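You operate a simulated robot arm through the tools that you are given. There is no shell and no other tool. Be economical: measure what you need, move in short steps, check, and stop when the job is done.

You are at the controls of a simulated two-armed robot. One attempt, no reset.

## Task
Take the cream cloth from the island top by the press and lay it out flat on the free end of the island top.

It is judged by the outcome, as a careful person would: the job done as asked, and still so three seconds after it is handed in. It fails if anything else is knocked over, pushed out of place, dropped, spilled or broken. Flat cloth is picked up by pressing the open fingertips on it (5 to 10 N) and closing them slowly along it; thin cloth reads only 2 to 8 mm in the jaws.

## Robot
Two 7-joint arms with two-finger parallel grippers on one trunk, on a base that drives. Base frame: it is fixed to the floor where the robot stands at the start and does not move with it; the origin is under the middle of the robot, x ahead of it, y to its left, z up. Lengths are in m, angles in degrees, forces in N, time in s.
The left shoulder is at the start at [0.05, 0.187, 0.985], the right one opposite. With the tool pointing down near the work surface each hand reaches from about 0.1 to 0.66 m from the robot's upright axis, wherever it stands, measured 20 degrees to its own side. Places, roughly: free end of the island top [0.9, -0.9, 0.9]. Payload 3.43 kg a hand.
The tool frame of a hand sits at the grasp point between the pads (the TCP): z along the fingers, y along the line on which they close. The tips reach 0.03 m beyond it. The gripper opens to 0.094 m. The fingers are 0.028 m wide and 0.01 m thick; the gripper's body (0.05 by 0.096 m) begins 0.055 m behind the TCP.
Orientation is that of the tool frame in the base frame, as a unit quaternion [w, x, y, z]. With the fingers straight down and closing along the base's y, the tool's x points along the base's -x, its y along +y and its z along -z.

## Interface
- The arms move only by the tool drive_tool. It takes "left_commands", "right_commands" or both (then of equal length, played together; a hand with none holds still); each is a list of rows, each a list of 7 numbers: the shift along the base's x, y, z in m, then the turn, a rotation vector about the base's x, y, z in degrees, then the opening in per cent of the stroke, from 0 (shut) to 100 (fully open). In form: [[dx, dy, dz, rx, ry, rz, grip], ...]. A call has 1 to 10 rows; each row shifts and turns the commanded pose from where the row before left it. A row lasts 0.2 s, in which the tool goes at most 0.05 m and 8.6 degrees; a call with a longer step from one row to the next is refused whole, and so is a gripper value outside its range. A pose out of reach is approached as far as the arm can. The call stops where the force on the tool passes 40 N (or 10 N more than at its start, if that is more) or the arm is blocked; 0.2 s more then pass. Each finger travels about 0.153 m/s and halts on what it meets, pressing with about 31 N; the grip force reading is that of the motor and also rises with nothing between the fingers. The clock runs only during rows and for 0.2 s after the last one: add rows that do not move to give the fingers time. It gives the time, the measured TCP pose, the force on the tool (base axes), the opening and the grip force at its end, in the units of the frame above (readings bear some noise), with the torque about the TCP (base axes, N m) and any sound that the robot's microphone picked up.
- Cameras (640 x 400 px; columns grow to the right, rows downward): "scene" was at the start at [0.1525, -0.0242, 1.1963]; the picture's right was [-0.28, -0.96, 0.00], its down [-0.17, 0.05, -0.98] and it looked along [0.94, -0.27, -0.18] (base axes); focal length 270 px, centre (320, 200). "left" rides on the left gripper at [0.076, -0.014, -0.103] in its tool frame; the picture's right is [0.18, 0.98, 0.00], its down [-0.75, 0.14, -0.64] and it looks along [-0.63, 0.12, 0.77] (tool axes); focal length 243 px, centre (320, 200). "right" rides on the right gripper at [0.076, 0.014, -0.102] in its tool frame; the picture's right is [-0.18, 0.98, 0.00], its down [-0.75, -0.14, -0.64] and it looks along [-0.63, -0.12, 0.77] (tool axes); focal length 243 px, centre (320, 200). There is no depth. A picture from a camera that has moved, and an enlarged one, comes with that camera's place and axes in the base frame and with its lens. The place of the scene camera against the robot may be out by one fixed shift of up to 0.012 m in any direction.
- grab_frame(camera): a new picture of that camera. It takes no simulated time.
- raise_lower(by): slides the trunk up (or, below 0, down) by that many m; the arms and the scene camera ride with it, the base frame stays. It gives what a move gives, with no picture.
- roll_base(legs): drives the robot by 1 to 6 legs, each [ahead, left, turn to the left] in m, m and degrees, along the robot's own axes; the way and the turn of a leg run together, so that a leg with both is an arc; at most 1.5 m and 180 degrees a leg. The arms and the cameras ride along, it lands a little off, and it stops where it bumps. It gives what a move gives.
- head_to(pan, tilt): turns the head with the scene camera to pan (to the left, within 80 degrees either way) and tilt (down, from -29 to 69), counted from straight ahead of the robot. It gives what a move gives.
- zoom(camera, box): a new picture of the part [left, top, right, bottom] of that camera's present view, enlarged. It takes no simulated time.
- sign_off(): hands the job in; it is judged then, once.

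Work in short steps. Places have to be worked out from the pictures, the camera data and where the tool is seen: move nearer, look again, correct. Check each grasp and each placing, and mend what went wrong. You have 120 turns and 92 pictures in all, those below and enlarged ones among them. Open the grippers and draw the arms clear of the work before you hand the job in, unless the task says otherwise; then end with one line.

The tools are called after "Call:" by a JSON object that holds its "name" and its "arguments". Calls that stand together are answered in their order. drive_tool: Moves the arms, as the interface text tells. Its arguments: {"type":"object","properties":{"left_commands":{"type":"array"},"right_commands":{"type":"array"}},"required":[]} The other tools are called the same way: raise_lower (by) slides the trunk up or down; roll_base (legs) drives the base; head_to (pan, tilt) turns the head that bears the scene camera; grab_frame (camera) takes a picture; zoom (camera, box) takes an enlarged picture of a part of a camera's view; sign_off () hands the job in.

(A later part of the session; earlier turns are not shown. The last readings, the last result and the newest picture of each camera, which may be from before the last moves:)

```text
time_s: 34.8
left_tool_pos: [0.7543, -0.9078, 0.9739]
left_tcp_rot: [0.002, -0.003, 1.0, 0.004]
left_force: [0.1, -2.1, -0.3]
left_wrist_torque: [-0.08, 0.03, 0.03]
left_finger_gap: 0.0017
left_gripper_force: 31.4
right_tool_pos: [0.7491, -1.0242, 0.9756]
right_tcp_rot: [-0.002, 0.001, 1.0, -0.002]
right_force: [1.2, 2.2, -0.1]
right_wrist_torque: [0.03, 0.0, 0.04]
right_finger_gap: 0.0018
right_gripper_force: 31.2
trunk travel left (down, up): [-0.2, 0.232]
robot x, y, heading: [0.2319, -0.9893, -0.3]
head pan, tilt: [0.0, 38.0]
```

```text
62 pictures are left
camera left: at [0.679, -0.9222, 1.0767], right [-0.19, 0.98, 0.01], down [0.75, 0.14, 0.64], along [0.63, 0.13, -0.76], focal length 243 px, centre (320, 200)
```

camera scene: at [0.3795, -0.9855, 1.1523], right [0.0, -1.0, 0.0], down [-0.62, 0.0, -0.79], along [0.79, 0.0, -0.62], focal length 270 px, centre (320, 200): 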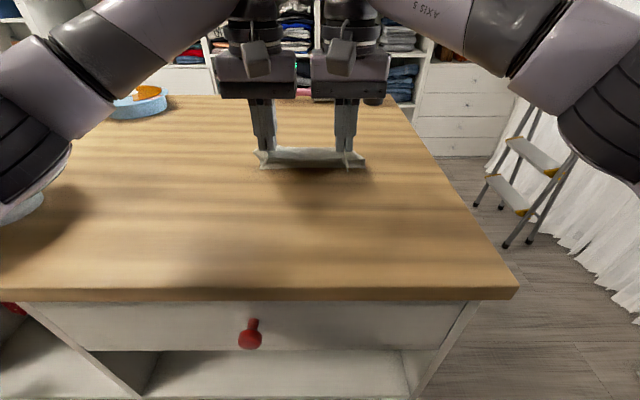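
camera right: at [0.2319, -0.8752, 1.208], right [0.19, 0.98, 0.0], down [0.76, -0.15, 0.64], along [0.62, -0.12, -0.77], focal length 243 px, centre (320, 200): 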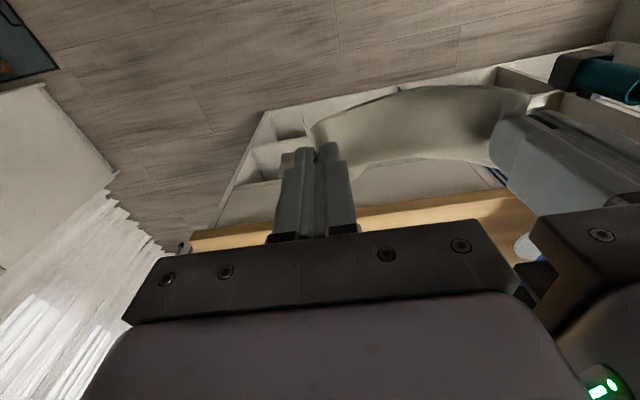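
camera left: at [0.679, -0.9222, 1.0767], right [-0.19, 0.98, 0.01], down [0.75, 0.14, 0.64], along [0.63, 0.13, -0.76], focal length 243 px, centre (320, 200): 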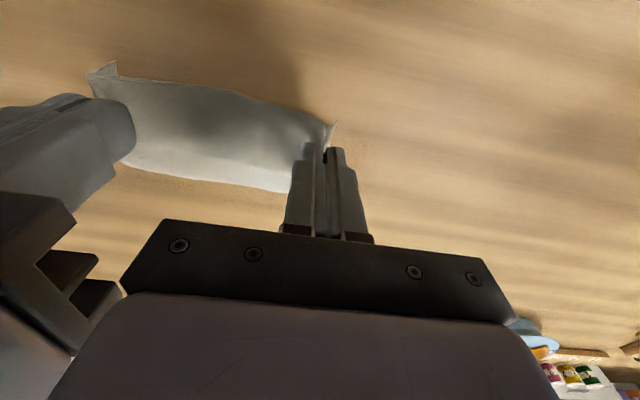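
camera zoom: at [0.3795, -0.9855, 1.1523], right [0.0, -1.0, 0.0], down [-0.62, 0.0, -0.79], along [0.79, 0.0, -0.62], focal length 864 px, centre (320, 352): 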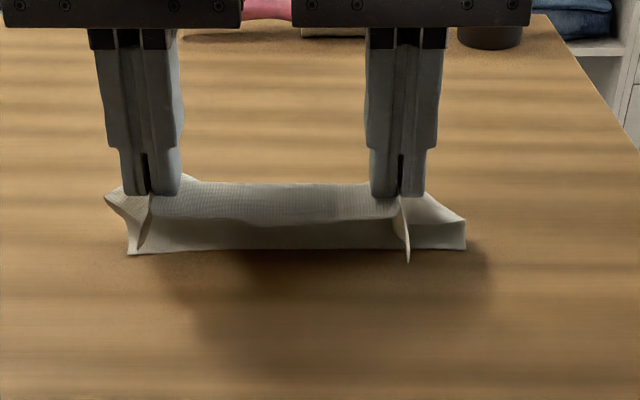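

Far edge rests on the table at about x 0.82. Continue lowering to ~2 mm above contact while drawing back 5 cm.

Call:
{"name": "drive_tool", "arguments": {"left_commands": [[-0.008, 0, -0.012, 0, 0, 0, 0], [-0.009, 0, -0.012, 0, 0, 0, 0], [-0.01, 0, -0.012, 0, 0, 0, 0], [-0.012, 0, -0.011, 0, 0, 0, 0], [-0.013, 0, -0.01, 0, 0, 0, 0], [0, 0, 0, 0, 0, 0, 0]], "right_commands": [[-0.008, 0, -0.012, 0, 0, 0, 0], [-0.009, 0, -0.012, 0, 0, 0, 0], [-0.01, 0, -0.012, 0, 0, 0, 0], [-0.012, 0, -0.012, 0, 0, 0, 0], [-0.013, 0, -0.01, 0, 0, 0, 0], [0, 0, 0, 0, 0, 0, 0]]}}

Call:
{"name": "zoom", "arguments": {"camera": "scene", "box": [220, 90, 420, 215]}}

Call:
{"name": "grab_frame", "arguments": {"camera": "left"}}

```text
time_s: 36.2
left_tool_pos: [0.6996, -0.9091, 0.9189]
left_tcp_rot: [0.001, -0.003, 1.0, 0.003]
left_force: [-0.2, -0.1, 0.5]
left_wrist_torque: [0.01, 0.0, 0.06]
left_finger_gap: 0.0017
left_gripper_force: 31.2
right_tool_pos: [0.6974, -1.0232, 0.9194]
right_tcp_rot: [-0.002, 0.001, 1.0, -0.002]
right_force: [0.1, 0.4, 0.3]
right_wrist_torque: [-0.03, 0.0, 0.05]
right_finger_gap: 0.0019
right_gripper_force: 30.6
trunk travel left (down, up): [-0.2, 0.232]
robot x, y, heading: [0.2305, -0.9864, -0.4]
head pan, tilt: [0.0, 38.0]
```

```text
3.20 times, centred on (320, 152) of scene
camera zoom: at [0.3795, -0.9856, 1.1524], right [0.0, -1.0, 0.0], down [-0.62, 0.0, -0.79], along [0.79, 0.0, -0.62], focal length 864 px, centre (320, 352)
```

zoom: 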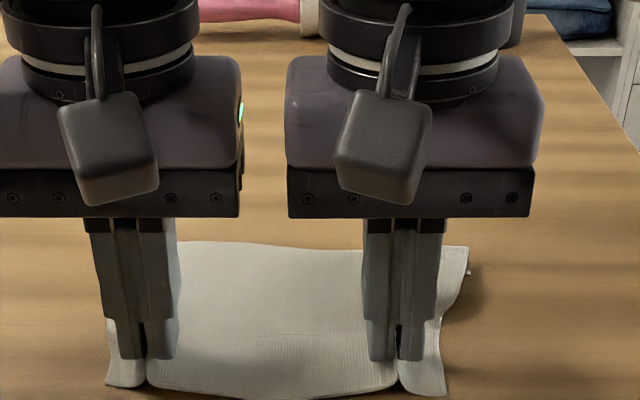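

```text
60 pictures are left
camera left: at [0.6251, -0.9224, 1.0202], right [-0.19, 0.98, 0.01], down [0.75, 0.14, 0.64], along [0.63, 0.13, -0.76], focal length 243 px, centre (320, 200)
```

left: 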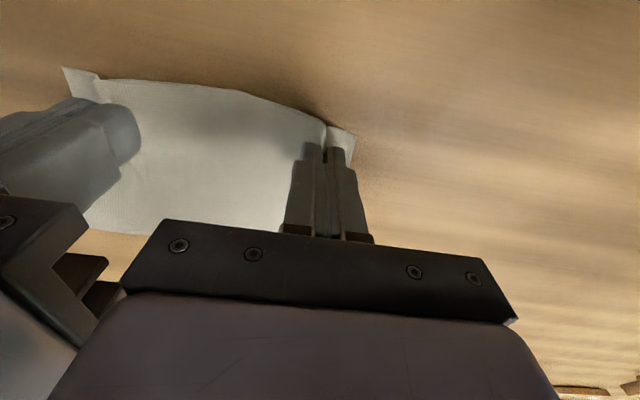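

Laid nicely; only the two pinched gathers remain. I press lightly and open the fingers slowly to spread each gather out.

Call:
{"name": "drive_tool", "arguments": {"left_commands": [[-0.002, 0, -0.005, 0, 0, 0, 0], [0, 0, -0.003, 0, 0, 0, 0], [0, 0, 0, 0, 0, 0, 0]], "right_commands": [[-0.002, 0, -0.005, 0, 0, 0, 0], [0, 0, -0.003, 0, 0, 0, 0], [0, 0, 0, 0, 0, 0, 0]]}}

```text
time_s: 37.0
left_tool_pos: [0.6995, -0.9093, 0.9121]
left_tcp_rot: [0.002, -0.003, 1.0, 0.003]
left_force: [0.3, 0.2, 2.8]
left_wrist_torque: [-0.01, 0.03, 0.02]
left_finger_gap: 0.0018
left_gripper_force: 30.7
right_tool_pos: [0.6956, -1.0246, 0.9112]
right_tcp_rot: [-0.001, 0.002, 1.0, -0.002]
right_force: [2.0, 0.1, 8.4]
right_wrist_torque: [0.0, -0.12, 0.04]
right_finger_gap: 0.0016
right_gripper_force: 31.4
trunk travel left (down, up): [-0.2, 0.232]
robot x, y, heading: [0.2276, -0.9865, 0.0]
head pan, tilt: [0.0, 38.0]
```

Light contact on both. Opening slowly while pressed.

Call:
{"name": "drive_tool", "arguments": {"left_commands": [[0, 0, -0.001, 0, 0, 0, 2], [0, 0, 0, 0, 0, 0, 5], [0, 0, 0, 0, 0, 0, 8], [0, 0, 0, 0, 0, 0, 12], [0, 0, 0, 0, 0, 0, 16], [0, 0, 0, 0, 0, 0, 21], [0, 0, 0, 0, 0, 0, 26], [0, 0, 0, 0, 0, 0, 31], [0, 0, 0, 0, 0, 0, 36], [0, 0, 0, 0, 0, 0, 40]], "right_commands": [[0, 0, 0, 0, 0, 0, 2], [0, 0, 0, 0, 0, 0, 5], [0, 0, 0, 0, 0, 0, 8], [0, 0, 0, 0, 0, 0, 12], [0, 0, 0, 0, 0, 0, 16], [0, 0, 0, 0, 0, 0, 21], [0, 0, 0, 0, 0, 0, 26], [0, 0, 0, 0, 0, 0, 31], [0, 0, 0, 0, 0, 0, 36], [0, 0, 0, 0, 0, 0, 40]]}}

Call:
{"name": "zoom", "arguments": {"camera": "scene", "box": [220, 105, 420, 230]}}

```text
time_s: 39.2
left_tool_pos: [0.6976, -0.9094, 0.9108]
left_tcp_rot: [0.002, -0.003, 1.0, 0.001]
left_force: [0.4, 5.2, 24.9]
left_wrist_torque: [-0.13, 0.16, -0.03]
left_finger_gap: 0.0306
left_gripper_force: 0.1
right_tool_pos: [0.6949, -1.0243, 0.9113]
right_tcp_rot: [-0.001, 0.0, 1.0, -0.002]
right_force: [0.6, -2.1, 5.5]
right_wrist_torque: [0.02, 0.03, -0.01]
right_finger_gap: 0.0353
right_gripper_force: 0.0
trunk travel left (down, up): [-0.2, 0.232]
robot x, y, heading: [0.2283, -0.9884, -0.2]
head pan, tilt: [0.0, 38.0]
```

```text
3.20 times, centred on (320, 168) of scene
camera zoom: at [0.3775, -0.9854, 1.1528], right [0.0, -1.0, 0.0], down [-0.61, 0.0, -0.79], along [0.79, 0.0, -0.61], focal length 864 px, centre (320, 304)
```

zoom: 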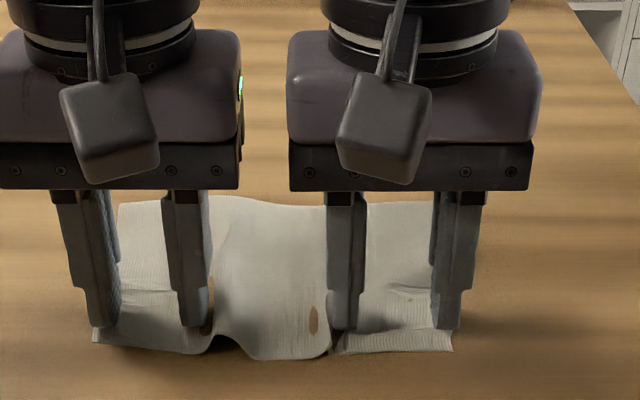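

The inner fingers pushed slack into the middle. Easing left pressure and drawing both hands outward ~16 mm while pressed to take the slack out.

Call:
{"name": "drive_tool", "arguments": {"left_commands": [[0, 0, 0.0012, 0, 0, 0, 38], [0, 0.003, 0, 0, 0, 0, 38], [0, 0.003, 0, 0, 0, 0, 38], [0, 0.003, 0, 0, 0, 0, 38], [0, 0.003, 0, 0, 0, 0, 38], [0, 0.003, 0, 0, 0, 0, 38], [0, 0, 0, 0, 0, 0, 38]], "right_commands": [[0, 0, 0, 0, 0, 0, 38], [0, -0.003, 0, 0, 0, 0, 38], [0, -0.003, 0, 0, 0, 0, 38], [0, -0.003, 0, 0, 0, 0, 38], [0, -0.003, 0, 0, 0, 0, 38], [0, -0.003, 0, 0, 0, 0, 38], [0, 0, 0, 0, 0, 0, 38]]}}

Call:
{"name": "zoom", "arguments": {"camera": "scene", "box": [220, 105, 420, 230]}}

```text
time_s: 40.8
left_tool_pos: [0.6975, -0.8934, 0.9111]
left_tcp_rot: [0.002, -0.003, 1.0, 0.004]
left_force: [0.9, -3.7, 13.8]
left_wrist_torque: [-0.42, 0.06, 0.0]
left_finger_gap: 0.0365
left_gripper_force: 0.7
right_tool_pos: [0.6953, -1.0393, 0.911]
right_tcp_rot: [-0.001, 0.001, 1.0, -0.001]
right_force: [0.4, 3.5, 13.5]
right_wrist_torque: [0.15, 0.04, -0.04]
right_finger_gap: 0.0348
right_gripper_force: 0.1
trunk travel left (down, up): [-0.2, 0.232]
robot x, y, heading: [0.2317, -0.985, -0.3]
head pan, tilt: [0.0, 38.0]
```

```text
3.20 times, centred on (320, 168) of scene
camera zoom: at [0.3778, -0.9856, 1.1527], right [0.0, -1.0, 0.0], down [-0.61, 0.0, -0.79], along [0.79, 0.0, -0.61], focal length 864 px, centre (320, 304)
```

zoom: 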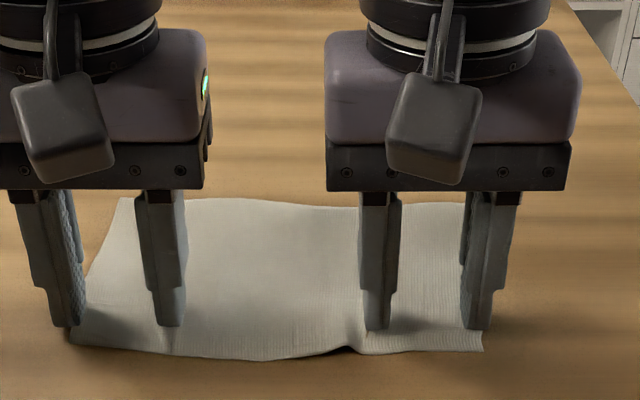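

Nearly flat; a small hump remains by the right inner finger. Another few mm outward, then lift straight up and look.

Call:
{"name": "drive_tool", "arguments": {"left_commands": [[0, 0.001, 0, 0, 0, 0, 38], [0, 0.001, 0, 0, 0, 0, 38], [0, 0, 0, 0, 0, 0, 38], [0, 0, 0.015, 0, 0, 0, 38], [0, 0, 0.03, 0, 0, 0, 38], [0, 0, 0.04, 0, 0, 0, 38], [0, 0, 0.04, 0, 0, 0, 38]], "right_commands": [[0, -0.003, 0, 0, 0, 0, 38], [0, -0.003, 0, 0, 0, 0, 38], [0, 0, 0, 0, 0, 0, 38], [0, 0, 0.015, 0, 0, 0, 38], [0, 0, 0.03, 0, 0, 0, 38], [0, 0, 0.04, 0, 0, 0, 38], [0, 0, 0.04, 0, 0, 0, 38]]}}

Call:
{"name": "zoom", "arguments": {"camera": "scene", "box": [220, 105, 420, 230]}}

Call:
{"name": "grab_frame", "arguments": {"camera": "right"}}

```text
time_s: 42.4
left_tool_pos: [0.7001, -0.8916, 1.0362]
left_tcp_rot: [0.001, -0.002, 1.0, 0.003]
left_force: [0.3, 0.0, 0.5]
left_wrist_torque: [-0.01, 0.03, -0.02]
left_finger_gap: 0.0357
left_gripper_force: 0.0
right_tool_pos: [0.6957, -1.0463, 1.0345]
right_tcp_rot: [-0.002, 0.001, 1.0, -0.003]
right_force: [-1.0, 1.0, 0.2]
right_wrist_torque: [0.03, 0.04, 0.0]
right_finger_gap: 0.0358
right_gripper_force: 0.1
trunk travel left (down, up): [-0.2, 0.232]
robot x, y, heading: [0.2289, -0.9882, -0.3]
head pan, tilt: [0.0, 38.0]
```

```text
3.20 times, centred on (320, 168) of scene
camera zoom: at [0.3789, -0.9856, 1.1523], right [0.0, -1.0, 0.0], down [-0.62, 0.0, -0.79], along [0.79, 0.0, -0.62], focal length 864 px, centre (320, 304)
```

zoom: 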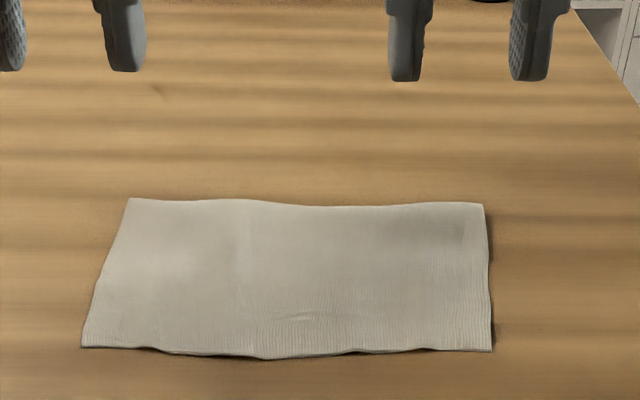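

```text
56 pictures are left
camera right: at [0.619, -1.029, 1.1376], right [0.19, 0.98, -0.01], down [0.76, -0.14, 0.64], along [0.63, -0.12, -0.77], focal length 243 px, centre (320, 200)
```

right: 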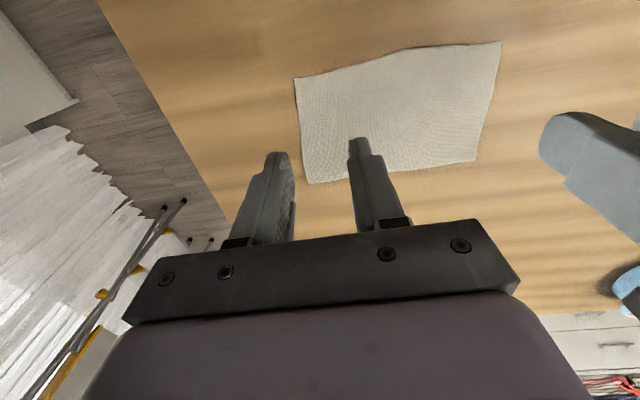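

The cloth looks nearly flat, but it measures ~0.134 m deep versus ~0.154 before; I'll check for an under-fold or ripple.

Call:
{"name": "zoom", "arguments": {"camera": "scene", "box": [240, 160, 310, 220]}}

Call:
{"name": "zoom", "arguments": {"camera": "scene", "box": [310, 160, 380, 220]}}

Call:
{"name": "zoom", "arguments": {"camera": "right", "box": [270, 20, 530, 200]}}

```text
6.67 times, centred on (275, 190) of scene
camera zoom: at [0.3789, -0.9856, 1.1523], right [0.0, -1.0, 0.0], down [-0.62, 0.0, -0.79], along [0.79, 0.0, -0.62], focal length 1800 px, centre (620, 267)
```

zoom: 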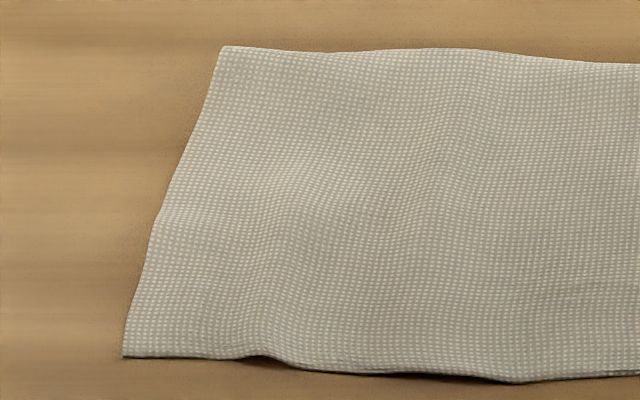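

```text
6.67 times, centred on (345, 190) of scene
camera zoom: at [0.3789, -0.9856, 1.1523], right [0.0, -1.0, 0.0], down [-0.62, 0.0, -0.79], along [0.79, 0.0, -0.62], focal length 1800 px, centre (153, 267)
```

zoom: 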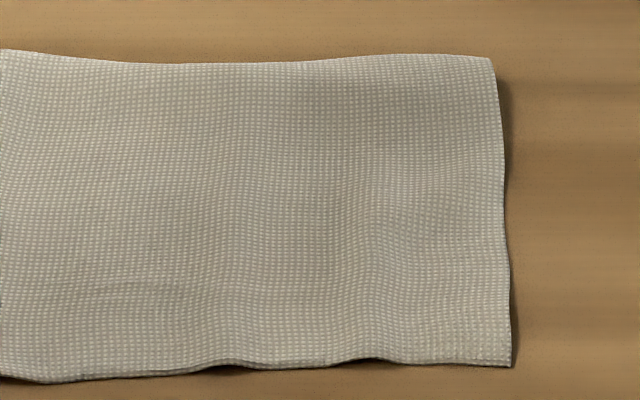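

```text
2.22 times, centred on (400, 110) of right
camera zoom: at [0.619, -1.029, 1.1376], right [0.19, 0.98, -0.01], down [0.76, -0.14, 0.64], along [0.63, -0.12, -0.77], focal length 539 px, centre (142, 400)
```

zoom: 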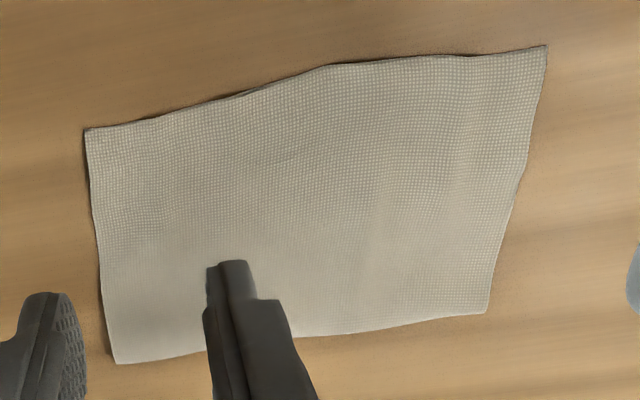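

It's one smooth layer, but ~2 cm seems missing in depth, possibly the far edge tucked under. Pulling the hands back to view the far edge closely.

Call:
{"name": "drive_tool", "arguments": {"left_commands": [[-0.03, 0.03, 0, 0, 0, 0, 40], [-0.03, 0.02, -0.02, 0, 0, 0, 40], [-0.03, 0, -0.02, 0, 0, 0, 40]], "right_commands": [[-0.03, -0.03, 0, 0, 0, 0, 40], [-0.03, -0.02, -0.02, 0, 0, 0, 40], [-0.03, 0, -0.02, 0, 0, 0, 40]]}}

Call:
{"name": "grab_frame", "arguments": {"camera": "right"}}

Call:
{"name": "grab_frame", "arguments": {"camera": "left"}}

```text
time_s: 43.2
left_tool_pos: [0.6086, -0.8381, 0.9966]
left_tcp_rot: [0.001, -0.002, 1.0, 0.004]
left_force: [0.1, -0.1, -0.1]
left_wrist_torque: [-0.02, -0.03, 0.01]
left_finger_gap: 0.0378
left_gripper_force: 0.2
right_tool_pos: [0.6042, -1.0969, 0.993]
right_tcp_rot: [-0.001, 0.002, 1.0, -0.002]
right_force: [0.0, -0.5, 0.0]
right_wrist_torque: [0.02, 0.0, -0.02]
right_finger_gap: 0.0376
right_gripper_force: 0.0
trunk travel left (down, up): [-0.2, 0.232]
robot x, y, heading: [0.2318, -0.987, -0.4]
head pan, tilt: [0.0, 38.0]
```

```text
52 pictures are left
camera right: at [0.5281, -1.0801, 1.097], right [0.19, 0.98, 0.0], down [0.76, -0.14, 0.64], along [0.63, -0.12, -0.77], focal length 243 px, centre (320, 200)
```

right: 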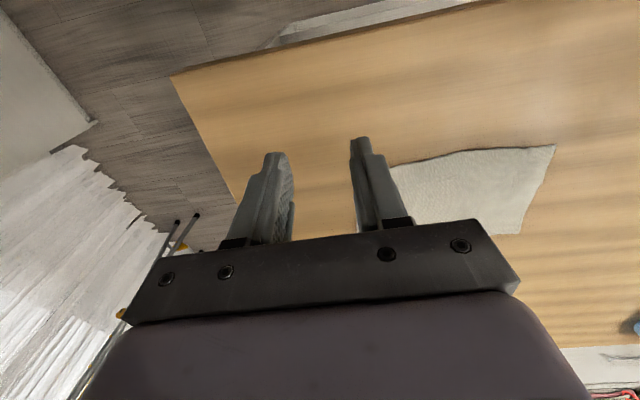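

```text
51 pictures are left
camera left: at [0.5333, -0.8519, 1.0982], right [-0.19, 0.98, 0.01], down [0.75, 0.14, 0.64], along [0.63, 0.13, -0.76], focal length 243 px, centre (320, 200)
```

left: 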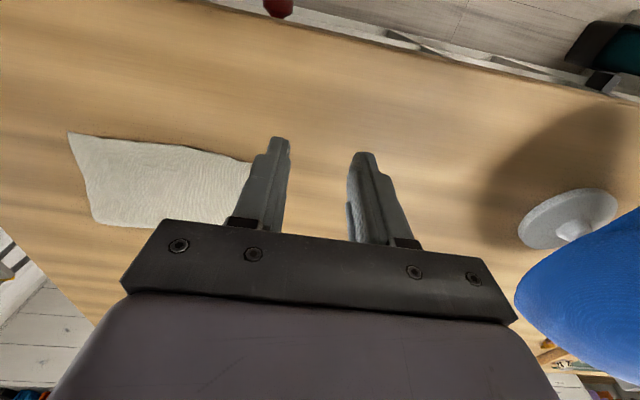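

The far-right corner looks rounded in the left view; zooming there.

Call:
{"name": "zoom", "arguments": {"camera": "left", "box": [60, 125, 260, 240]}}

Call:
{"name": "zoom", "arguments": {"camera": "right", "box": [380, 135, 570, 245]}}

Call:
{"name": "zoom", "arguments": {"camera": "scene", "box": [250, 155, 390, 220]}}

```text
3.20 times, centred on (160, 182) of left
camera zoom: at [0.5333, -0.8519, 1.0982], right [-0.19, 0.98, 0.01], down [0.75, 0.14, 0.64], along [0.63, 0.13, -0.76], focal length 776 px, centre (832, 256)
```

zoom: 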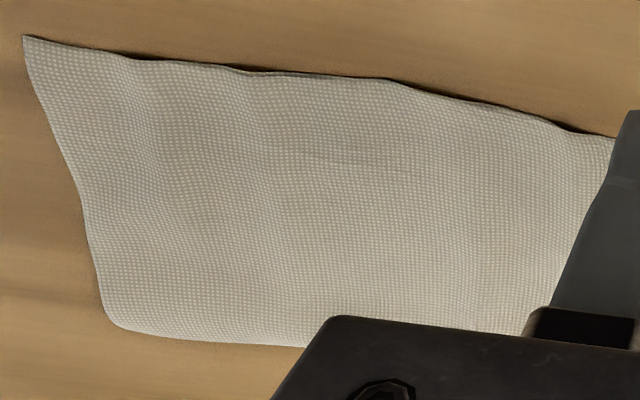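

```text
3.37 times, centred on (475, 190) of right
camera zoom: at [0.5281, -1.0801, 1.097], right [0.19, 0.98, 0.0], down [0.76, -0.14, 0.64], along [0.63, -0.12, -0.77], focal length 817 px, centre (-202, 234)
```

zoom: 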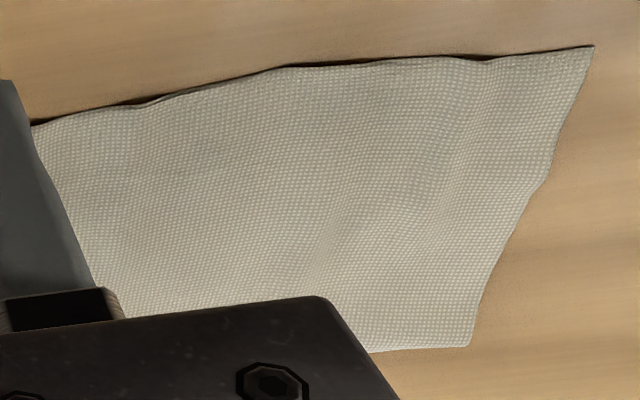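

```text
4.57 times, centred on (320, 188) of scene
camera zoom: at [0.3795, -0.9856, 1.1524], right [0.0, -1.0, 0.0], down [-0.62, 0.0, -0.79], along [0.79, 0.0, -0.62], focal length 1234 px, centre (320, 257)
```

zoom: 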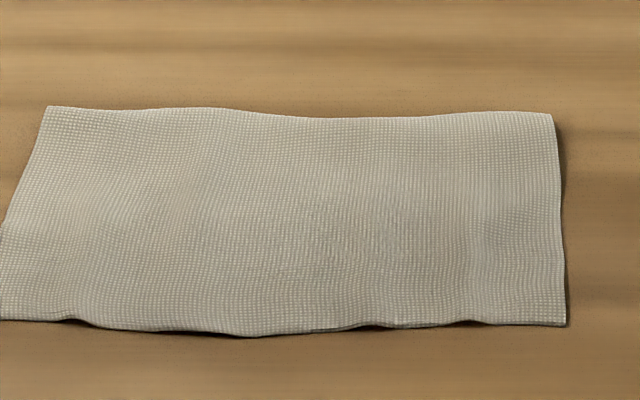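

The far corners are rounded while near ones are sharp, so about 2.5 cm of the far edge is folded under. I'll re-grip the near corners, lift, and re-lay with an earlier pull-back so the far edge trails straight.

Call:
{"name": "drive_tool", "arguments": {"left_commands": [[0.029, -0.02, 0, 0, 0, 0, 38], [0.029, -0.02, 0, 0, 0, 0, 38], [0.029, -0.019, 0, 0, 0, 0, 38], [0, 0, -0.03, 0, 0, 0, 38], [0, 0, -0.03, 0, 0, 0, 38], [0, 0, -0.018, 0, 0, 0, 38], [0, 0, 0, 0, 0, 0, 38]], "right_commands": [[0.03, 0.019, 0, 0, 0, 0, 38], [0.03, 0.019, 0, 0, 0, 0, 38], [0.031, 0.019, 0, 0, 0, 0, 38], [0, 0, -0.03, 0, 0, 0, 38], [0, 0, -0.03, 0, 0, 0, 38], [0, 0, -0.015, 0, 0, 0, 38], [0, 0, 0, 0, 0, 0, 38]]}}

Call:
{"name": "zoom", "arguments": {"camera": "scene", "box": [220, 105, 420, 230]}}

```text
time_s: 44.8
left_tool_pos: [0.6968, -0.9008, 0.9159]
left_tcp_rot: [0.0, -0.003, 1.0, 0.002]
left_force: [0.3, -0.3, 0.1]
left_wrist_torque: [-0.02, 0.02, 0.0]
left_finger_gap: 0.0358
left_gripper_force: 0.0
right_tool_pos: [0.6976, -1.0391, 0.9194]
right_tcp_rot: [-0.002, 0.001, 1.0, -0.001]
right_force: [0.0, -0.2, 0.0]
right_wrist_torque: [0.0, -0.01, 0.01]
right_finger_gap: 0.0356
right_gripper_force: 0.0
trunk travel left (down, up): [-0.2, 0.232]
robot x, y, heading: [0.2311, -0.9891, 0.0]
head pan, tilt: [0.0, 38.0]
```

```text
3.20 times, centred on (320, 168) of scene
camera zoom: at [0.3795, -0.9856, 1.1524], right [0.0, -1.0, 0.0], down [-0.62, 0.0, -0.79], along [0.79, 0.0, -0.62], focal length 864 px, centre (320, 304)
```

zoom: 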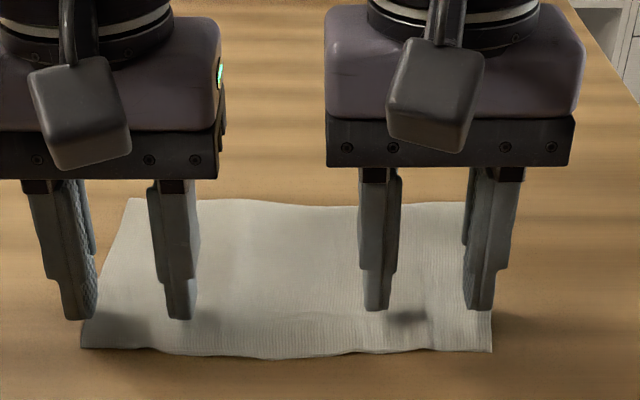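

Shift slightly inward and toward the edge, then down to contact.

Call:
{"name": "drive_tool", "arguments": {"left_commands": [[-0.004, -0.006, -0.002, 0, 0, 0, 38], [0, 0, -0.0035, 0, 0, 0, 38], [0, 0, 0, 0, 0, 0, 38]], "right_commands": [[-0.004, 0.005, -0.004, 0, 0, 0, 38], [0, 0, -0.005, 0, 0, 0, 38], [0, 0, 0, 0, 0, 0, 38]]}}

```text
time_s: 45.6
left_tool_pos: [0.6936, -0.9075, 0.9116]
left_tcp_rot: [0.001, -0.002, 1.0, 0.003]
left_force: [0.9, -1.1, 2.0]
left_wrist_torque: [-0.04, 0.05, -0.02]
left_finger_gap: 0.0358
left_gripper_force: 0.1
right_tool_pos: [0.6933, -1.0335, 0.9118]
right_tcp_rot: [-0.001, 0.0, 1.0, -0.002]
right_force: [-0.2, 0.4, 4.2]
right_wrist_torque: [0.06, 0.07, 0.01]
right_finger_gap: 0.0362
right_gripper_force: 0.0
trunk travel left (down, up): [-0.2, 0.232]
robot x, y, heading: [0.2283, -0.9872, -0.3]
head pan, tilt: [0.0, 38.0]
```

Light contact; add a touch more pressure and close slowly.

Call:
{"name": "drive_tool", "arguments": {"left_commands": [[0, 0, -0.001, 0, 0, 0, 36], [0, 0, 0, 0, 0, 0, 32], [0, 0, 0, 0, 0, 0, 28], [0, 0, 0, 0, 0, 0, 24], [0, 0, 0, 0, 0, 0, 20], [0, 0, 0, 0, 0, 0, 16], [0, 0, 0, 0, 0, 0, 12], [0, 0, 0, 0, 0, 0, 7], [0, 0, 0, 0, 0, 0, 3], [0, 0, 0, 0, 0, 0, 0]], "right_commands": [[0, 0, -0.0006, 0, 0, 0, 36], [0, 0, 0, 0, 0, 0, 32], [0, 0, 0, 0, 0, 0, 28], [0, 0, 0, 0, 0, 0, 24], [0, 0, 0, 0, 0, 0, 20], [0, 0, 0, 0, 0, 0, 16], [0, 0, 0, 0, 0, 0, 12], [0, 0, 0, 0, 0, 0, 7], [0, 0, 0, 0, 0, 0, 3], [0, 0, 0, 0, 0, 0, 0]]}}

Call:
{"name": "zoom", "arguments": {"camera": "scene", "box": [220, 105, 420, 230]}}

```text
time_s: 47.8
left_tool_pos: [0.6924, -0.906, 0.9109]
left_tcp_rot: [0.002, -0.003, 1.0, 0.003]
left_force: [2.8, -5.1, 19.3]
left_wrist_torque: [-0.17, -0.08, 0.07]
left_finger_gap: 0.0016
left_gripper_force: 30.7
right_tool_pos: [0.692, -1.0334, 0.9121]
right_tcp_rot: [-0.001, 0.001, 1.0, -0.001]
right_force: [0.2, 3.5, 7.2]
right_wrist_torque: [0.15, 0.05, -0.02]
right_finger_gap: 0.0
right_gripper_force: 30.6
trunk travel left (down, up): [-0.2, 0.232]
robot x, y, heading: [0.2259, -0.9874, -0.5]
head pan, tilt: [0.0, 38.0]
```

```text
3.20 times, centred on (320, 168) of scene
camera zoom: at [0.378, -0.9859, 1.1527], right [0.0, -1.0, 0.0], down [-0.61, 0.0, -0.79], along [0.79, 0.0, -0.61], focal length 864 px, centre (320, 304)
```

zoom: 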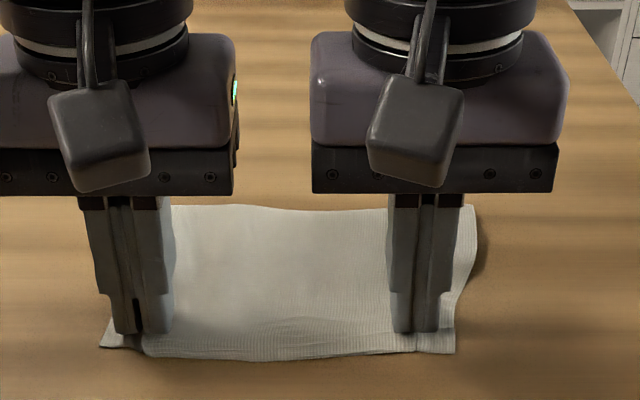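

Left holds; right slipped (gap 0). Lift right a little, reopen, press a bit harder and close again.

Call:
{"name": "drive_tool", "arguments": {"right_commands": [[0, 0, 0.008, 0, 0, 0, 0], [0, -0.003, 0, 0, 0, 0, 20], [0, 0, 0, 0, 0, 0, 38], [0, 0, -0.006, 0, 0, 0, 38], [0, 0, -0.0032, 0, 0, 0, 38], [0, 0, 0, 0, 0, 0, 38]]}}

Call:
{"name": "zoom", "arguments": {"camera": "scene", "box": [220, 105, 420, 230]}}

```text
time_s: 49.2
left_tool_pos: [0.6924, -0.9063, 0.9107]
left_tcp_rot: [0.003, -0.003, 1.0, 0.004]
left_force: [3.8, -2.3, 21.7]
left_wrist_torque: [-0.1, -0.1, -0.02]
left_finger_gap: 0.0016
left_gripper_force: 30.6
right_tool_pos: [0.6913, -1.0363, 0.9114]
right_tcp_rot: [0.0, 0.0, 1.0, -0.001]
right_force: [0.1, -0.7, 9.1]
right_wrist_torque: [0.13, 0.07, 0.04]
right_finger_gap: 0.0355
right_gripper_force: 0.1
trunk travel left (down, up): [-0.2, 0.232]
robot x, y, heading: [0.2273, -0.9892, -0.4]
head pan, tilt: [0.0, 38.0]
```

```text
3.20 times, centred on (320, 168) of scene
camera zoom: at [0.3778, -0.9861, 1.1528], right [0.0, -1.0, 0.0], down [-0.61, 0.0, -0.79], along [0.79, 0.0, -0.61], focal length 864 px, centre (320, 304)
```

zoom: 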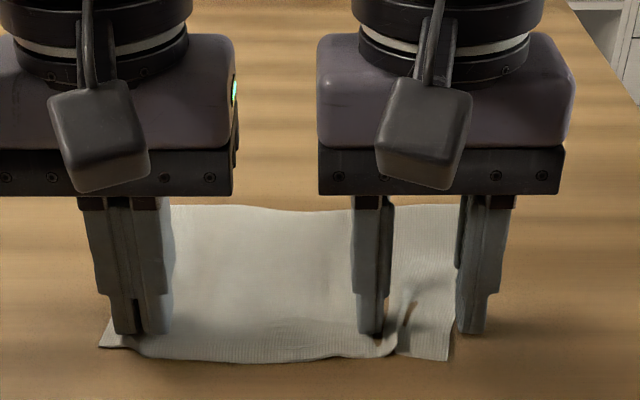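

A ridge is already raised between the right fingers; closing on it.

Call:
{"name": "drive_tool", "arguments": {"right_commands": [[0, 0, -0.0004, 0, 0, 0, 34], [0, 0, 0, 0, 0, 0, 30], [0, 0, 0, 0, 0, 0, 26], [0, 0, 0, 0, 0, 0, 22], [0, 0, 0, 0, 0, 0, 18], [0, 0, 0, 0, 0, 0, 14], [0, 0, 0, 0, 0, 0, 9], [0, 0, 0, 0, 0, 0, 4], [0, 0, 0, 0, 0, 0, 0], [0, 0, 0, 0, 0, 0, 0]]}}

Call:
{"name": "zoom", "arguments": {"camera": "scene", "box": [220, 105, 420, 230]}}

```text
time_s: 51.4
left_tool_pos: [0.6918, -0.9066, 0.9109]
left_tcp_rot: [0.003, -0.001, 1.0, 0.002]
left_force: [1.2, -16.8, 16.8]
left_wrist_torque: [-0.54, -0.01, 0.14]
left_finger_gap: 0.0014
left_gripper_force: 31.1
right_tool_pos: [0.6908, -1.0344, 0.911]
right_tcp_rot: [0.0, 0.0, 1.0, 0.001]
right_force: [-2.6, 21.1, 20.2]
right_wrist_torque: [0.65, 0.14, -0.16]
right_finger_gap: 0.007
right_gripper_force: 30.9
trunk travel left (down, up): [-0.2, 0.232]
robot x, y, heading: [0.226, -0.9844, -0.1]
head pan, tilt: [0.0, 38.0]
```

```text
3.20 times, centred on (320, 168) of scene
camera zoom: at [0.377, -0.9854, 1.1528], right [0.0, -1.0, 0.0], down [-0.61, 0.0, -0.79], along [0.79, 0.0, -0.61], focal length 864 px, centre (320, 304)
```

zoom: 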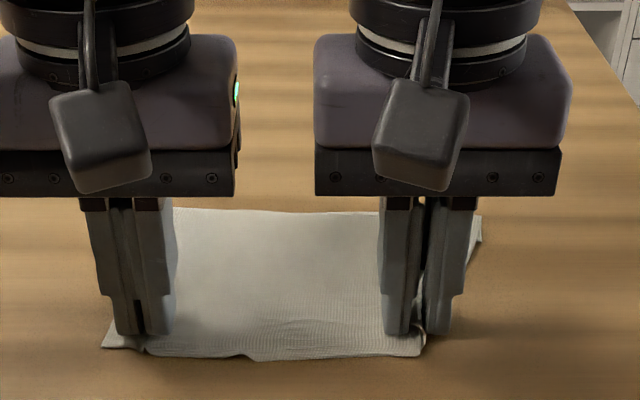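

Both hold (1.4 and 7 mm). Relax the tension, lift clear and look whether the far edge unfolds.

Call:
{"name": "drive_tool", "arguments": {"left_commands": [[0, -0.003, 0.004, 0, 0, 0, 0], [0, -0.002, 0.012, 0, 0, 0, 0], [0, 0, 0.025, 0, 0, 0, 0], [0, 0, 0.03, 0, 0, 0, 0], [0, 0, 0.04, 0, 0, 0, 0], [0, 0, 0.04, 0, 0, 0, 0], [0, 0, 0, 0, 0, 0, 0]], "right_commands": [[0, 0.003, 0.004, 0, 0, 0, 0], [0, 0.002, 0.012, 0, 0, 0, 0], [0, 0, 0.025, 0, 0, 0, 0], [0, 0, 0.03, 0, 0, 0, 0], [0, 0, 0.04, 0, 0, 0, 0], [0, 0, 0.04, 0, 0, 0, 0], [0, 0, 0, 0, 0, 0, 0]]}}

Call:
{"name": "zoom", "arguments": {"camera": "scene", "box": [220, 70, 420, 195]}}

```text
time_s: 53.0
left_tool_pos: [0.6905, -0.9126, 1.0631]
left_tcp_rot: [0.001, -0.003, 1.0, 0.003]
left_force: [-0.2, -3.5, -0.3]
left_wrist_torque: [-0.13, -0.01, 0.0]
left_finger_gap: 0.0015
left_gripper_force: 31.1
right_tool_pos: [0.6929, -1.0297, 1.0599]
right_tcp_rot: [-0.002, 0.001, 1.0, -0.002]
right_force: [0.6, 4.4, 0.0]
right_wrist_torque: [0.11, 0.01, -0.06]
right_finger_gap: 0.0025
right_gripper_force: 31.1
trunk travel left (down, up): [-0.2, 0.232]
robot x, y, heading: [0.2337, -0.9854, -0.1]
head pan, tilt: [0.0, 38.0]
```

```text
3.20 times, centred on (320, 132) of scene
camera zoom: at [0.3795, -0.9856, 1.1523], right [0.0, -1.0, 0.0], down [-0.62, 0.0, -0.79], along [0.79, 0.0, -0.62], focal length 864 px, centre (320, 416)
```

zoom: 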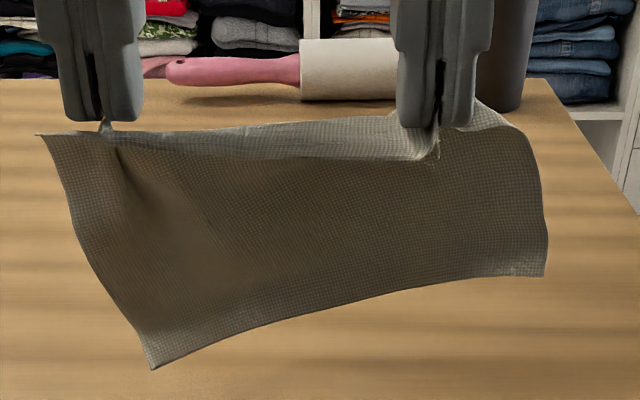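

The far edge has unfolded fully and hangs forward. Raise and move forward for a fresh lay-down.

Call:
{"name": "drive_tool", "arguments": {"left_commands": [[0, 0, 0.025, 0, 0, 0, 0], [0.017, 0, 0, 0, 0, 0, 0], [0.017, 0, 0, 0, 0, 0, 0], [0.017, 0, 0, 0, 0, 0, 0], [0.017, 0, 0, 0, 0, 0, 0], [0, 0, 0, 0, 0, 0, 0]], "right_commands": [[0, 0, 0.028, 0, 0, 0, 0], [0.017, 0.001, 0, 0, 0, 0, 0], [0.017, 0, 0, 0, 0, 0, 0], [0.017, 0, 0, 0, 0, 0, 0], [0.015, 0, 0, 0, 0, 0, 0], [0, 0, 0, 0, 0, 0, 0]]}}

Call:
{"name": "grab_frame", "arguments": {"camera": "scene"}}

```text
time_s: 54.4
left_tool_pos: [0.7515, -0.9133, 1.0883]
left_tcp_rot: [0.002, -0.002, 1.0, 0.003]
left_force: [0.5, -3.8, -0.7]
left_wrist_torque: [-0.1, -0.03, 0.01]
left_finger_gap: 0.0016
left_gripper_force: 31.1
left hand out of reach, approached as far as the arm can: row 5
right_tool_pos: [0.7366, -1.0297, 1.0881]
right_tcp_rot: [-0.001, 0.0, 1.0, -0.001]
right_force: [0.4, 4.3, -0.5]
right_wrist_torque: [0.14, 0.01, -0.04]
right_finger_gap: 0.0025
right_gripper_force: 31.1
right hand out of reach, approached as far as the arm can: row 4, 5
trunk travel left (down, up): [-0.2, 0.232]
robot x, y, heading: [0.2277, -0.9883, -0.3]
head pan, tilt: [0.0, 38.0]
```

```text
42 pictures are left
camera scene: at [0.3795, -0.9857, 1.1524], right [0.0, -1.0, 0.0], down [-0.62, 0.0, -0.79], along [0.79, 0.0, -0.62], focal length 270 px, centre (320, 200)
```

scene: 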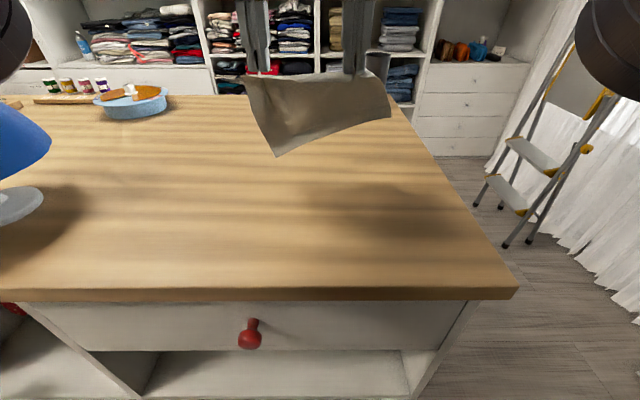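

Slightly beyond reach at this height, but lower down it will be fine. Laying down now: lower with strong pull-back.

Call:
{"name": "drive_tool", "arguments": {"left_commands": [[0, 0, -0.015, 0, 0, 0, 0], [-0.004, 0, -0.015, 0, 0, 0, 0], [-0.012, 0, -0.012, 0, 0, 0, 0], [-0.012, 0, -0.012, 0, 0, 0, 0], [-0.012, 0, -0.012, 0, 0, 0, 0], [-0.012, 0, -0.013, 0, 0, 0, 0], [-0.011, 0, -0.013, 0, 0, 0, 0], [-0.01, 0, -0.013, 0, 0, 0, 0], [0, 0, 0, 0, 0, 0, 0]], "right_commands": [[-0.004, 0, -0.015, 0, 0, 0, 0], [-0.004, 0, -0.015, 0, 0, 0, 0], [-0.011, 0, -0.012, 0, 0, 0, 0], [-0.011, 0, -0.012, 0, 0, 0, 0], [-0.011, 0, -0.012, 0, 0, 0, 0], [-0.011, 0, -0.013, 0, 0, 0, 0], [-0.011, 0, -0.013, 0, 0, 0, 0], [-0.01, 0, -0.013, 0, 0, 0, 0], [0, 0, 0, 0, 0, 0, 0]]}}

Call:
{"name": "zoom", "arguments": {"camera": "scene", "box": [220, 90, 420, 215]}}

Call:
{"name": "grab_frame", "arguments": {"camera": "left"}}

```text
time_s: 56.4
left_tool_pos: [0.6758, -0.9105, 0.9827]
left_tcp_rot: [0.001, -0.002, 1.0, 0.004]
left_force: [-1.2, -5.8, -0.3]
left_wrist_torque: [-0.2, 0.02, 0.01]
left_finger_gap: 0.0018
left_gripper_force: 31.3
right_tool_pos: [0.6633, -1.0298, 0.9846]
right_tcp_rot: [-0.002, 0.0, 1.0, -0.001]
right_force: [-0.2, 5.1, 0.2]
right_wrist_torque: [0.16, -0.02, -0.06]
right_finger_gap: 0.0021
right_gripper_force: 30.8
trunk travel left (down, up): [-0.2, 0.232]
robot x, y, heading: [0.2313, -0.9888, -0.3]
head pan, tilt: [0.0, 38.0]
```

```text
3.20 times, centred on (320, 152) of scene
camera zoom: at [0.3795, -0.9856, 1.1524], right [0.0, -1.0, 0.0], down [-0.62, 0.0, -0.79], along [0.79, 0.0, -0.62], focal length 864 px, centre (320, 352)
```

zoom: 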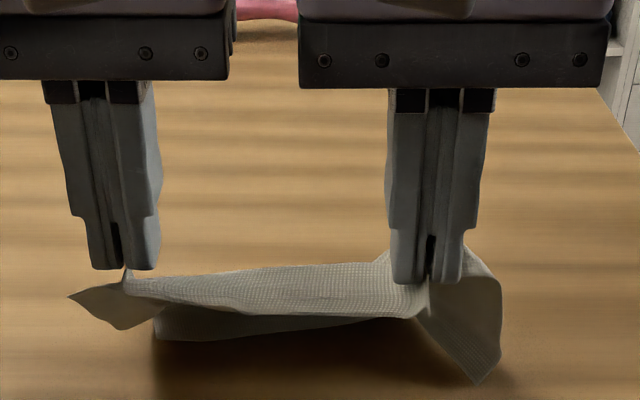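

```text
40 pictures are left
camera left: at [0.602, -0.9241, 1.0842], right [-0.19, 0.98, 0.01], down [0.75, 0.14, 0.64], along [0.63, 0.13, -0.76], focal length 243 px, centre (320, 200)
```

left: 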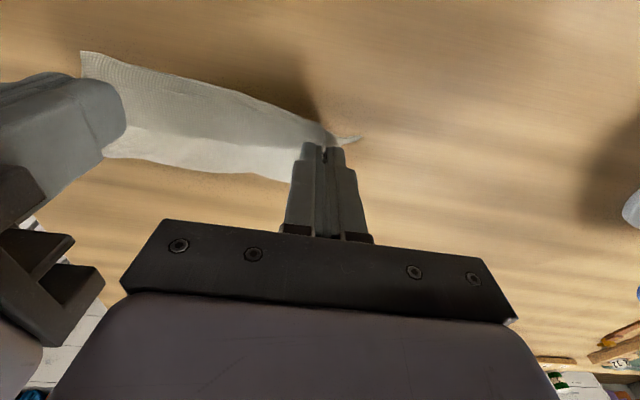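

The right grip took the side margin, so its corner wing hangs down, and we're closer to the front edge than I'd like. I lift and go forward again, aligning the hands, for a lay with earlier pull-back.

Call:
{"name": "drive_tool", "arguments": {"left_commands": [[0, 0, 0.04, 0, 0, 0, 0], [0, 0, 0.03, 0, 0, 0, 0], [0.03, 0, 0, 0, 0, 0, 0], [0.03, 0, 0, 0, 0, 0, 0], [0.027, 0, -0.005, 0, 0, 0, 0], [0, 0, 0, 0, 0, 0, 0]], "right_commands": [[0.005, 0, 0.04, 0, 0, 0, 0], [0.005, 0, 0.03, 0, 0, 0, 0], [0.03, 0, 0, 0, 0, 0, 0], [0.03, 0, 0, 0, 0, 0, 0], [0.027, 0, -0.005, 0, 0, 0, 0], [0, 0, 0, 0, 0, 0, 0]]}}

Call:
{"name": "zoom", "arguments": {"camera": "scene", "box": [220, 60, 420, 185]}}

```text
time_s: 57.8
left_tool_pos: [0.7638, -0.9106, 1.0476]
left_tcp_rot: [0.001, -0.001, 1.0, 0.003]
left_force: [0.0, -4.8, -0.4]
left_wrist_torque: [-0.12, -0.02, 0.06]
left_finger_gap: 0.0016
left_gripper_force: 30.8
right_tool_pos: [0.7592, -1.0291, 1.052]
right_tcp_rot: [-0.001, 0.001, 1.0, -0.003]
right_force: [-0.2, 3.3, -0.1]
right_wrist_torque: [0.13, 0.03, -0.04]
right_finger_gap: 0.0025
right_gripper_force: 31.1
trunk travel left (down, up): [-0.2, 0.232]
robot x, y, heading: [0.2279, -0.9894, -0.2]
head pan, tilt: [0.0, 38.0]
```

```text
3.20 times, centred on (320, 122) of scene
camera zoom: at [0.3795, -0.9856, 1.1523], right [0.0, -1.0, 0.0], down [-0.62, 0.0, -0.79], along [0.79, 0.0, -0.62], focal length 864 px, centre (320, 448)
```

zoom: 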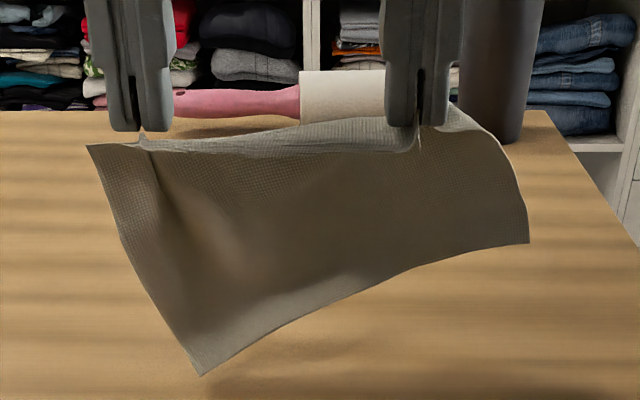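

The cloth hangs almost vertically with its far-left corner just touching, so the earlier pull-backs were too small. Now pull back first, quickly, while lowering, keeping it trailing forward.

Call:
{"name": "drive_tool", "arguments": {"left_commands": [[-0.03, 0, -0.005, 0, 0, 0, 0], [-0.025, 0, -0.014, 0, 0, 0, 0], [-0.02, 0, -0.019, 0, 0, 0, 0], [-0.012, 0, -0.02, 0, 0, 0, 0], [-0.008, 0, -0.02, 0, 0, 0, 0], [-0.005, 0, -0.02, 0, 0, 0, 0], [-0.003, 0, -0.015, 0, 0, 0, 0], [-0.002, 0, -0.012, 0, 0, 0, 0], [0, 0, 0, 0, 0, 0, 0]], "right_commands": [[-0.03, 0, -0.007, 0, 0, 0, 0], [-0.025, 0, -0.015, 0, 0, 0, 0], [-0.02, 0, -0.02, 0, 0, 0, 0], [-0.012, 0, -0.02, 0, 0, 0, 0], [-0.008, 0, -0.02, 0, 0, 0, 0], [-0.005, 0, -0.02, 0, 0, 0, 0], [-0.003, 0, -0.015, 0, 0, 0, 0], [-0.002, 0, -0.012, 0, 0, 0, 0], [0, 0, 0, 0, 0, 0, 0]]}}

Call:
{"name": "zoom", "arguments": {"camera": "scene", "box": [210, 105, 430, 243]}}

Call:
{"name": "grab_frame", "arguments": {"camera": "left"}}

```text
time_s: 59.8
left_tool_pos: [0.6605, -0.9106, 0.9221]
left_tcp_rot: [0.001, -0.004, 1.0, 0.004]
left_force: [-0.7, -3.2, -0.2]
left_wrist_torque: [-0.11, -0.01, 0.03]
left_finger_gap: 0.0016
left_gripper_force: 30.9
right_tool_pos: [0.6552, -1.0311, 0.92]
right_tcp_rot: [-0.001, 0.001, 1.0, -0.002]
right_force: [0.5, 3.0, 0.2]
right_wrist_torque: [0.1, -0.02, 0.0]
right_finger_gap: 0.0022
right_gripper_force: 31.2
trunk travel left (down, up): [-0.2, 0.232]
robot x, y, heading: [0.2261, -0.9875, -0.3]
head pan, tilt: [0.0, 38.0]
```

```text
2.90 times, centred on (320, 174) of scene
camera zoom: at [0.3795, -0.9856, 1.1524], right [0.0, -1.0, 0.0], down [-0.62, 0.0, -0.79], along [0.79, 0.0, -0.62], focal length 782 px, centre (320, 275)
```

zoom: 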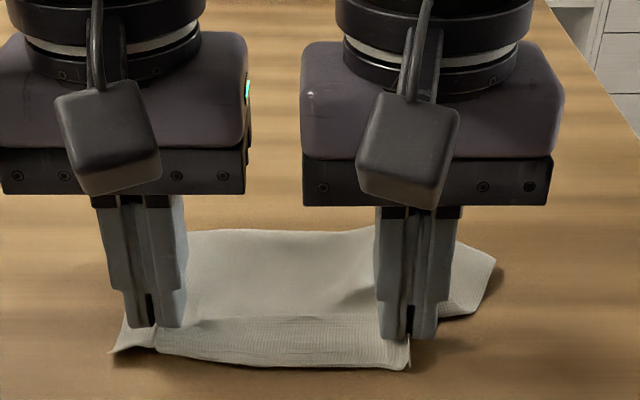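

```text
37 pictures are left
camera left: at [0.5854, -0.9249, 1.0241], right [-0.19, 0.98, 0.01], down [0.75, 0.14, 0.64], along [0.63, 0.13, -0.76], focal length 243 px, centre (320, 200)
```

left: 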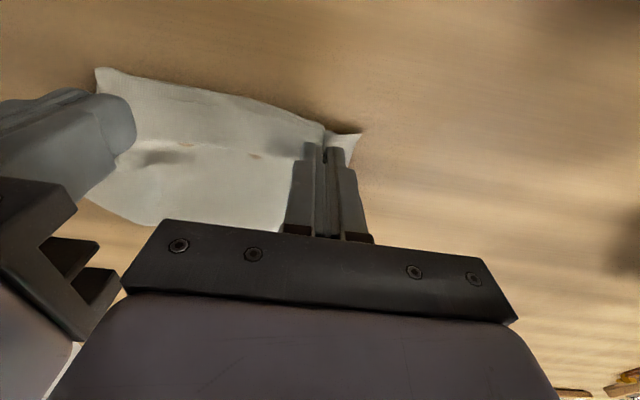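

Laid again. Lower to contact, open, lift away and inspect.

Call:
{"name": "drive_tool", "arguments": {"left_commands": [[-0.004, 0, -0.006, 0, 0, 0, 0], [0, 0, -0.003, 0, 0, 0, 3], [0, 0, 0, 0, 0, 0, 10], [0, 0, 0, 0, 0, 0, 20], [0, 0, 0.02, 0, 0, 0, 30], [0, 0.02, 0.03, 0, 0, 0, 38], [0, 0.02, 0.04, 0, 0, 0, 38], [0, 0, 0.04, 0, 0, 0, 38]], "right_commands": [[-0.004, 0, -0.005, 0, 0, 0, 0], [0, 0, -0.002, 0, 0, 0, 3], [0, 0, 0, 0, 0, 0, 10], [0, 0, 0, 0, 0, 0, 20], [0, 0, 0.02, 0, 0, 0, 30], [0, -0.02, 0.03, 0, 0, 0, 38], [0, -0.02, 0.04, 0, 0, 0, 38], [0, 0, 0.04, 0, 0, 0, 38]]}}

Call:
{"name": "zoom", "arguments": {"camera": "scene", "box": [210, 105, 430, 243]}}

Call:
{"name": "grab_frame", "arguments": {"camera": "left"}}

```text
time_s: 61.6
left_tool_pos: [0.6561, -0.8708, 1.0459]
left_tcp_rot: [0.001, -0.003, 1.0, 0.003]
left_force: [0.0, 0.1, 0.1]
left_wrist_torque: [0.02, 0.01, 0.03]
left_finger_gap: 0.0359
left_gripper_force: 0.1
right_tool_pos: [0.6515, -1.0688, 1.0437]
right_tcp_rot: [-0.002, 0.001, 1.0, -0.003]
right_force: [-0.7, 0.1, -1.6]
right_wrist_torque: [-0.01, -0.01, -0.01]
right_finger_gap: 0.0354
right_gripper_force: 0.1
trunk travel left (down, up): [-0.2, 0.232]
robot x, y, heading: [0.2273, -0.9852, -0.2]
head pan, tilt: [0.0, 38.0]
```

```text
2.90 times, centred on (320, 174) of scene
camera zoom: at [0.379, -0.9856, 1.1523], right [0.0, -1.0, 0.0], down [-0.62, 0.0, -0.79], along [0.79, 0.0, -0.62], focal length 782 px, centre (320, 275)
```

zoom: 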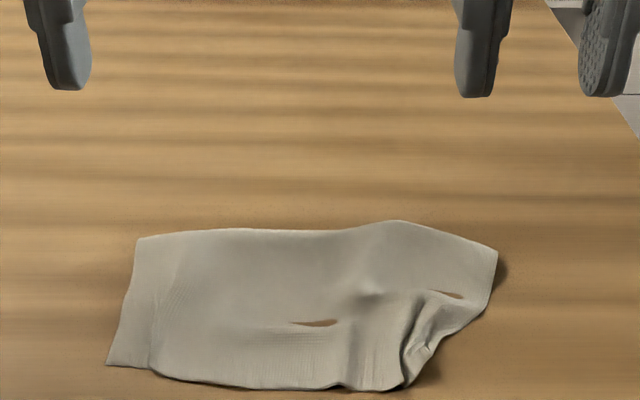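

```text
35 pictures are left
camera left: at [0.5811, -0.8845, 1.1468], right [-0.19, 0.98, 0.01], down [0.75, 0.14, 0.64], along [0.63, 0.13, -0.77], focal length 243 px, centre (320, 200)
```

left: 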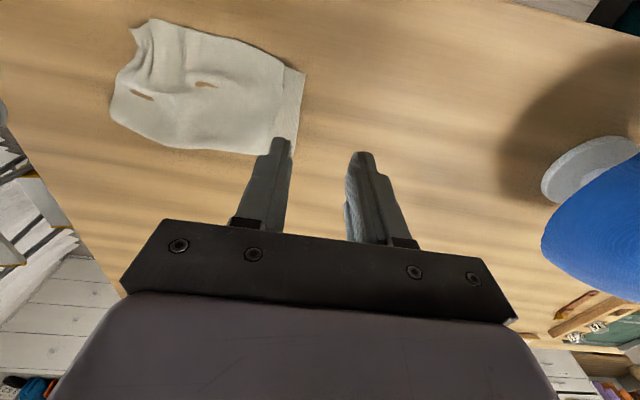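

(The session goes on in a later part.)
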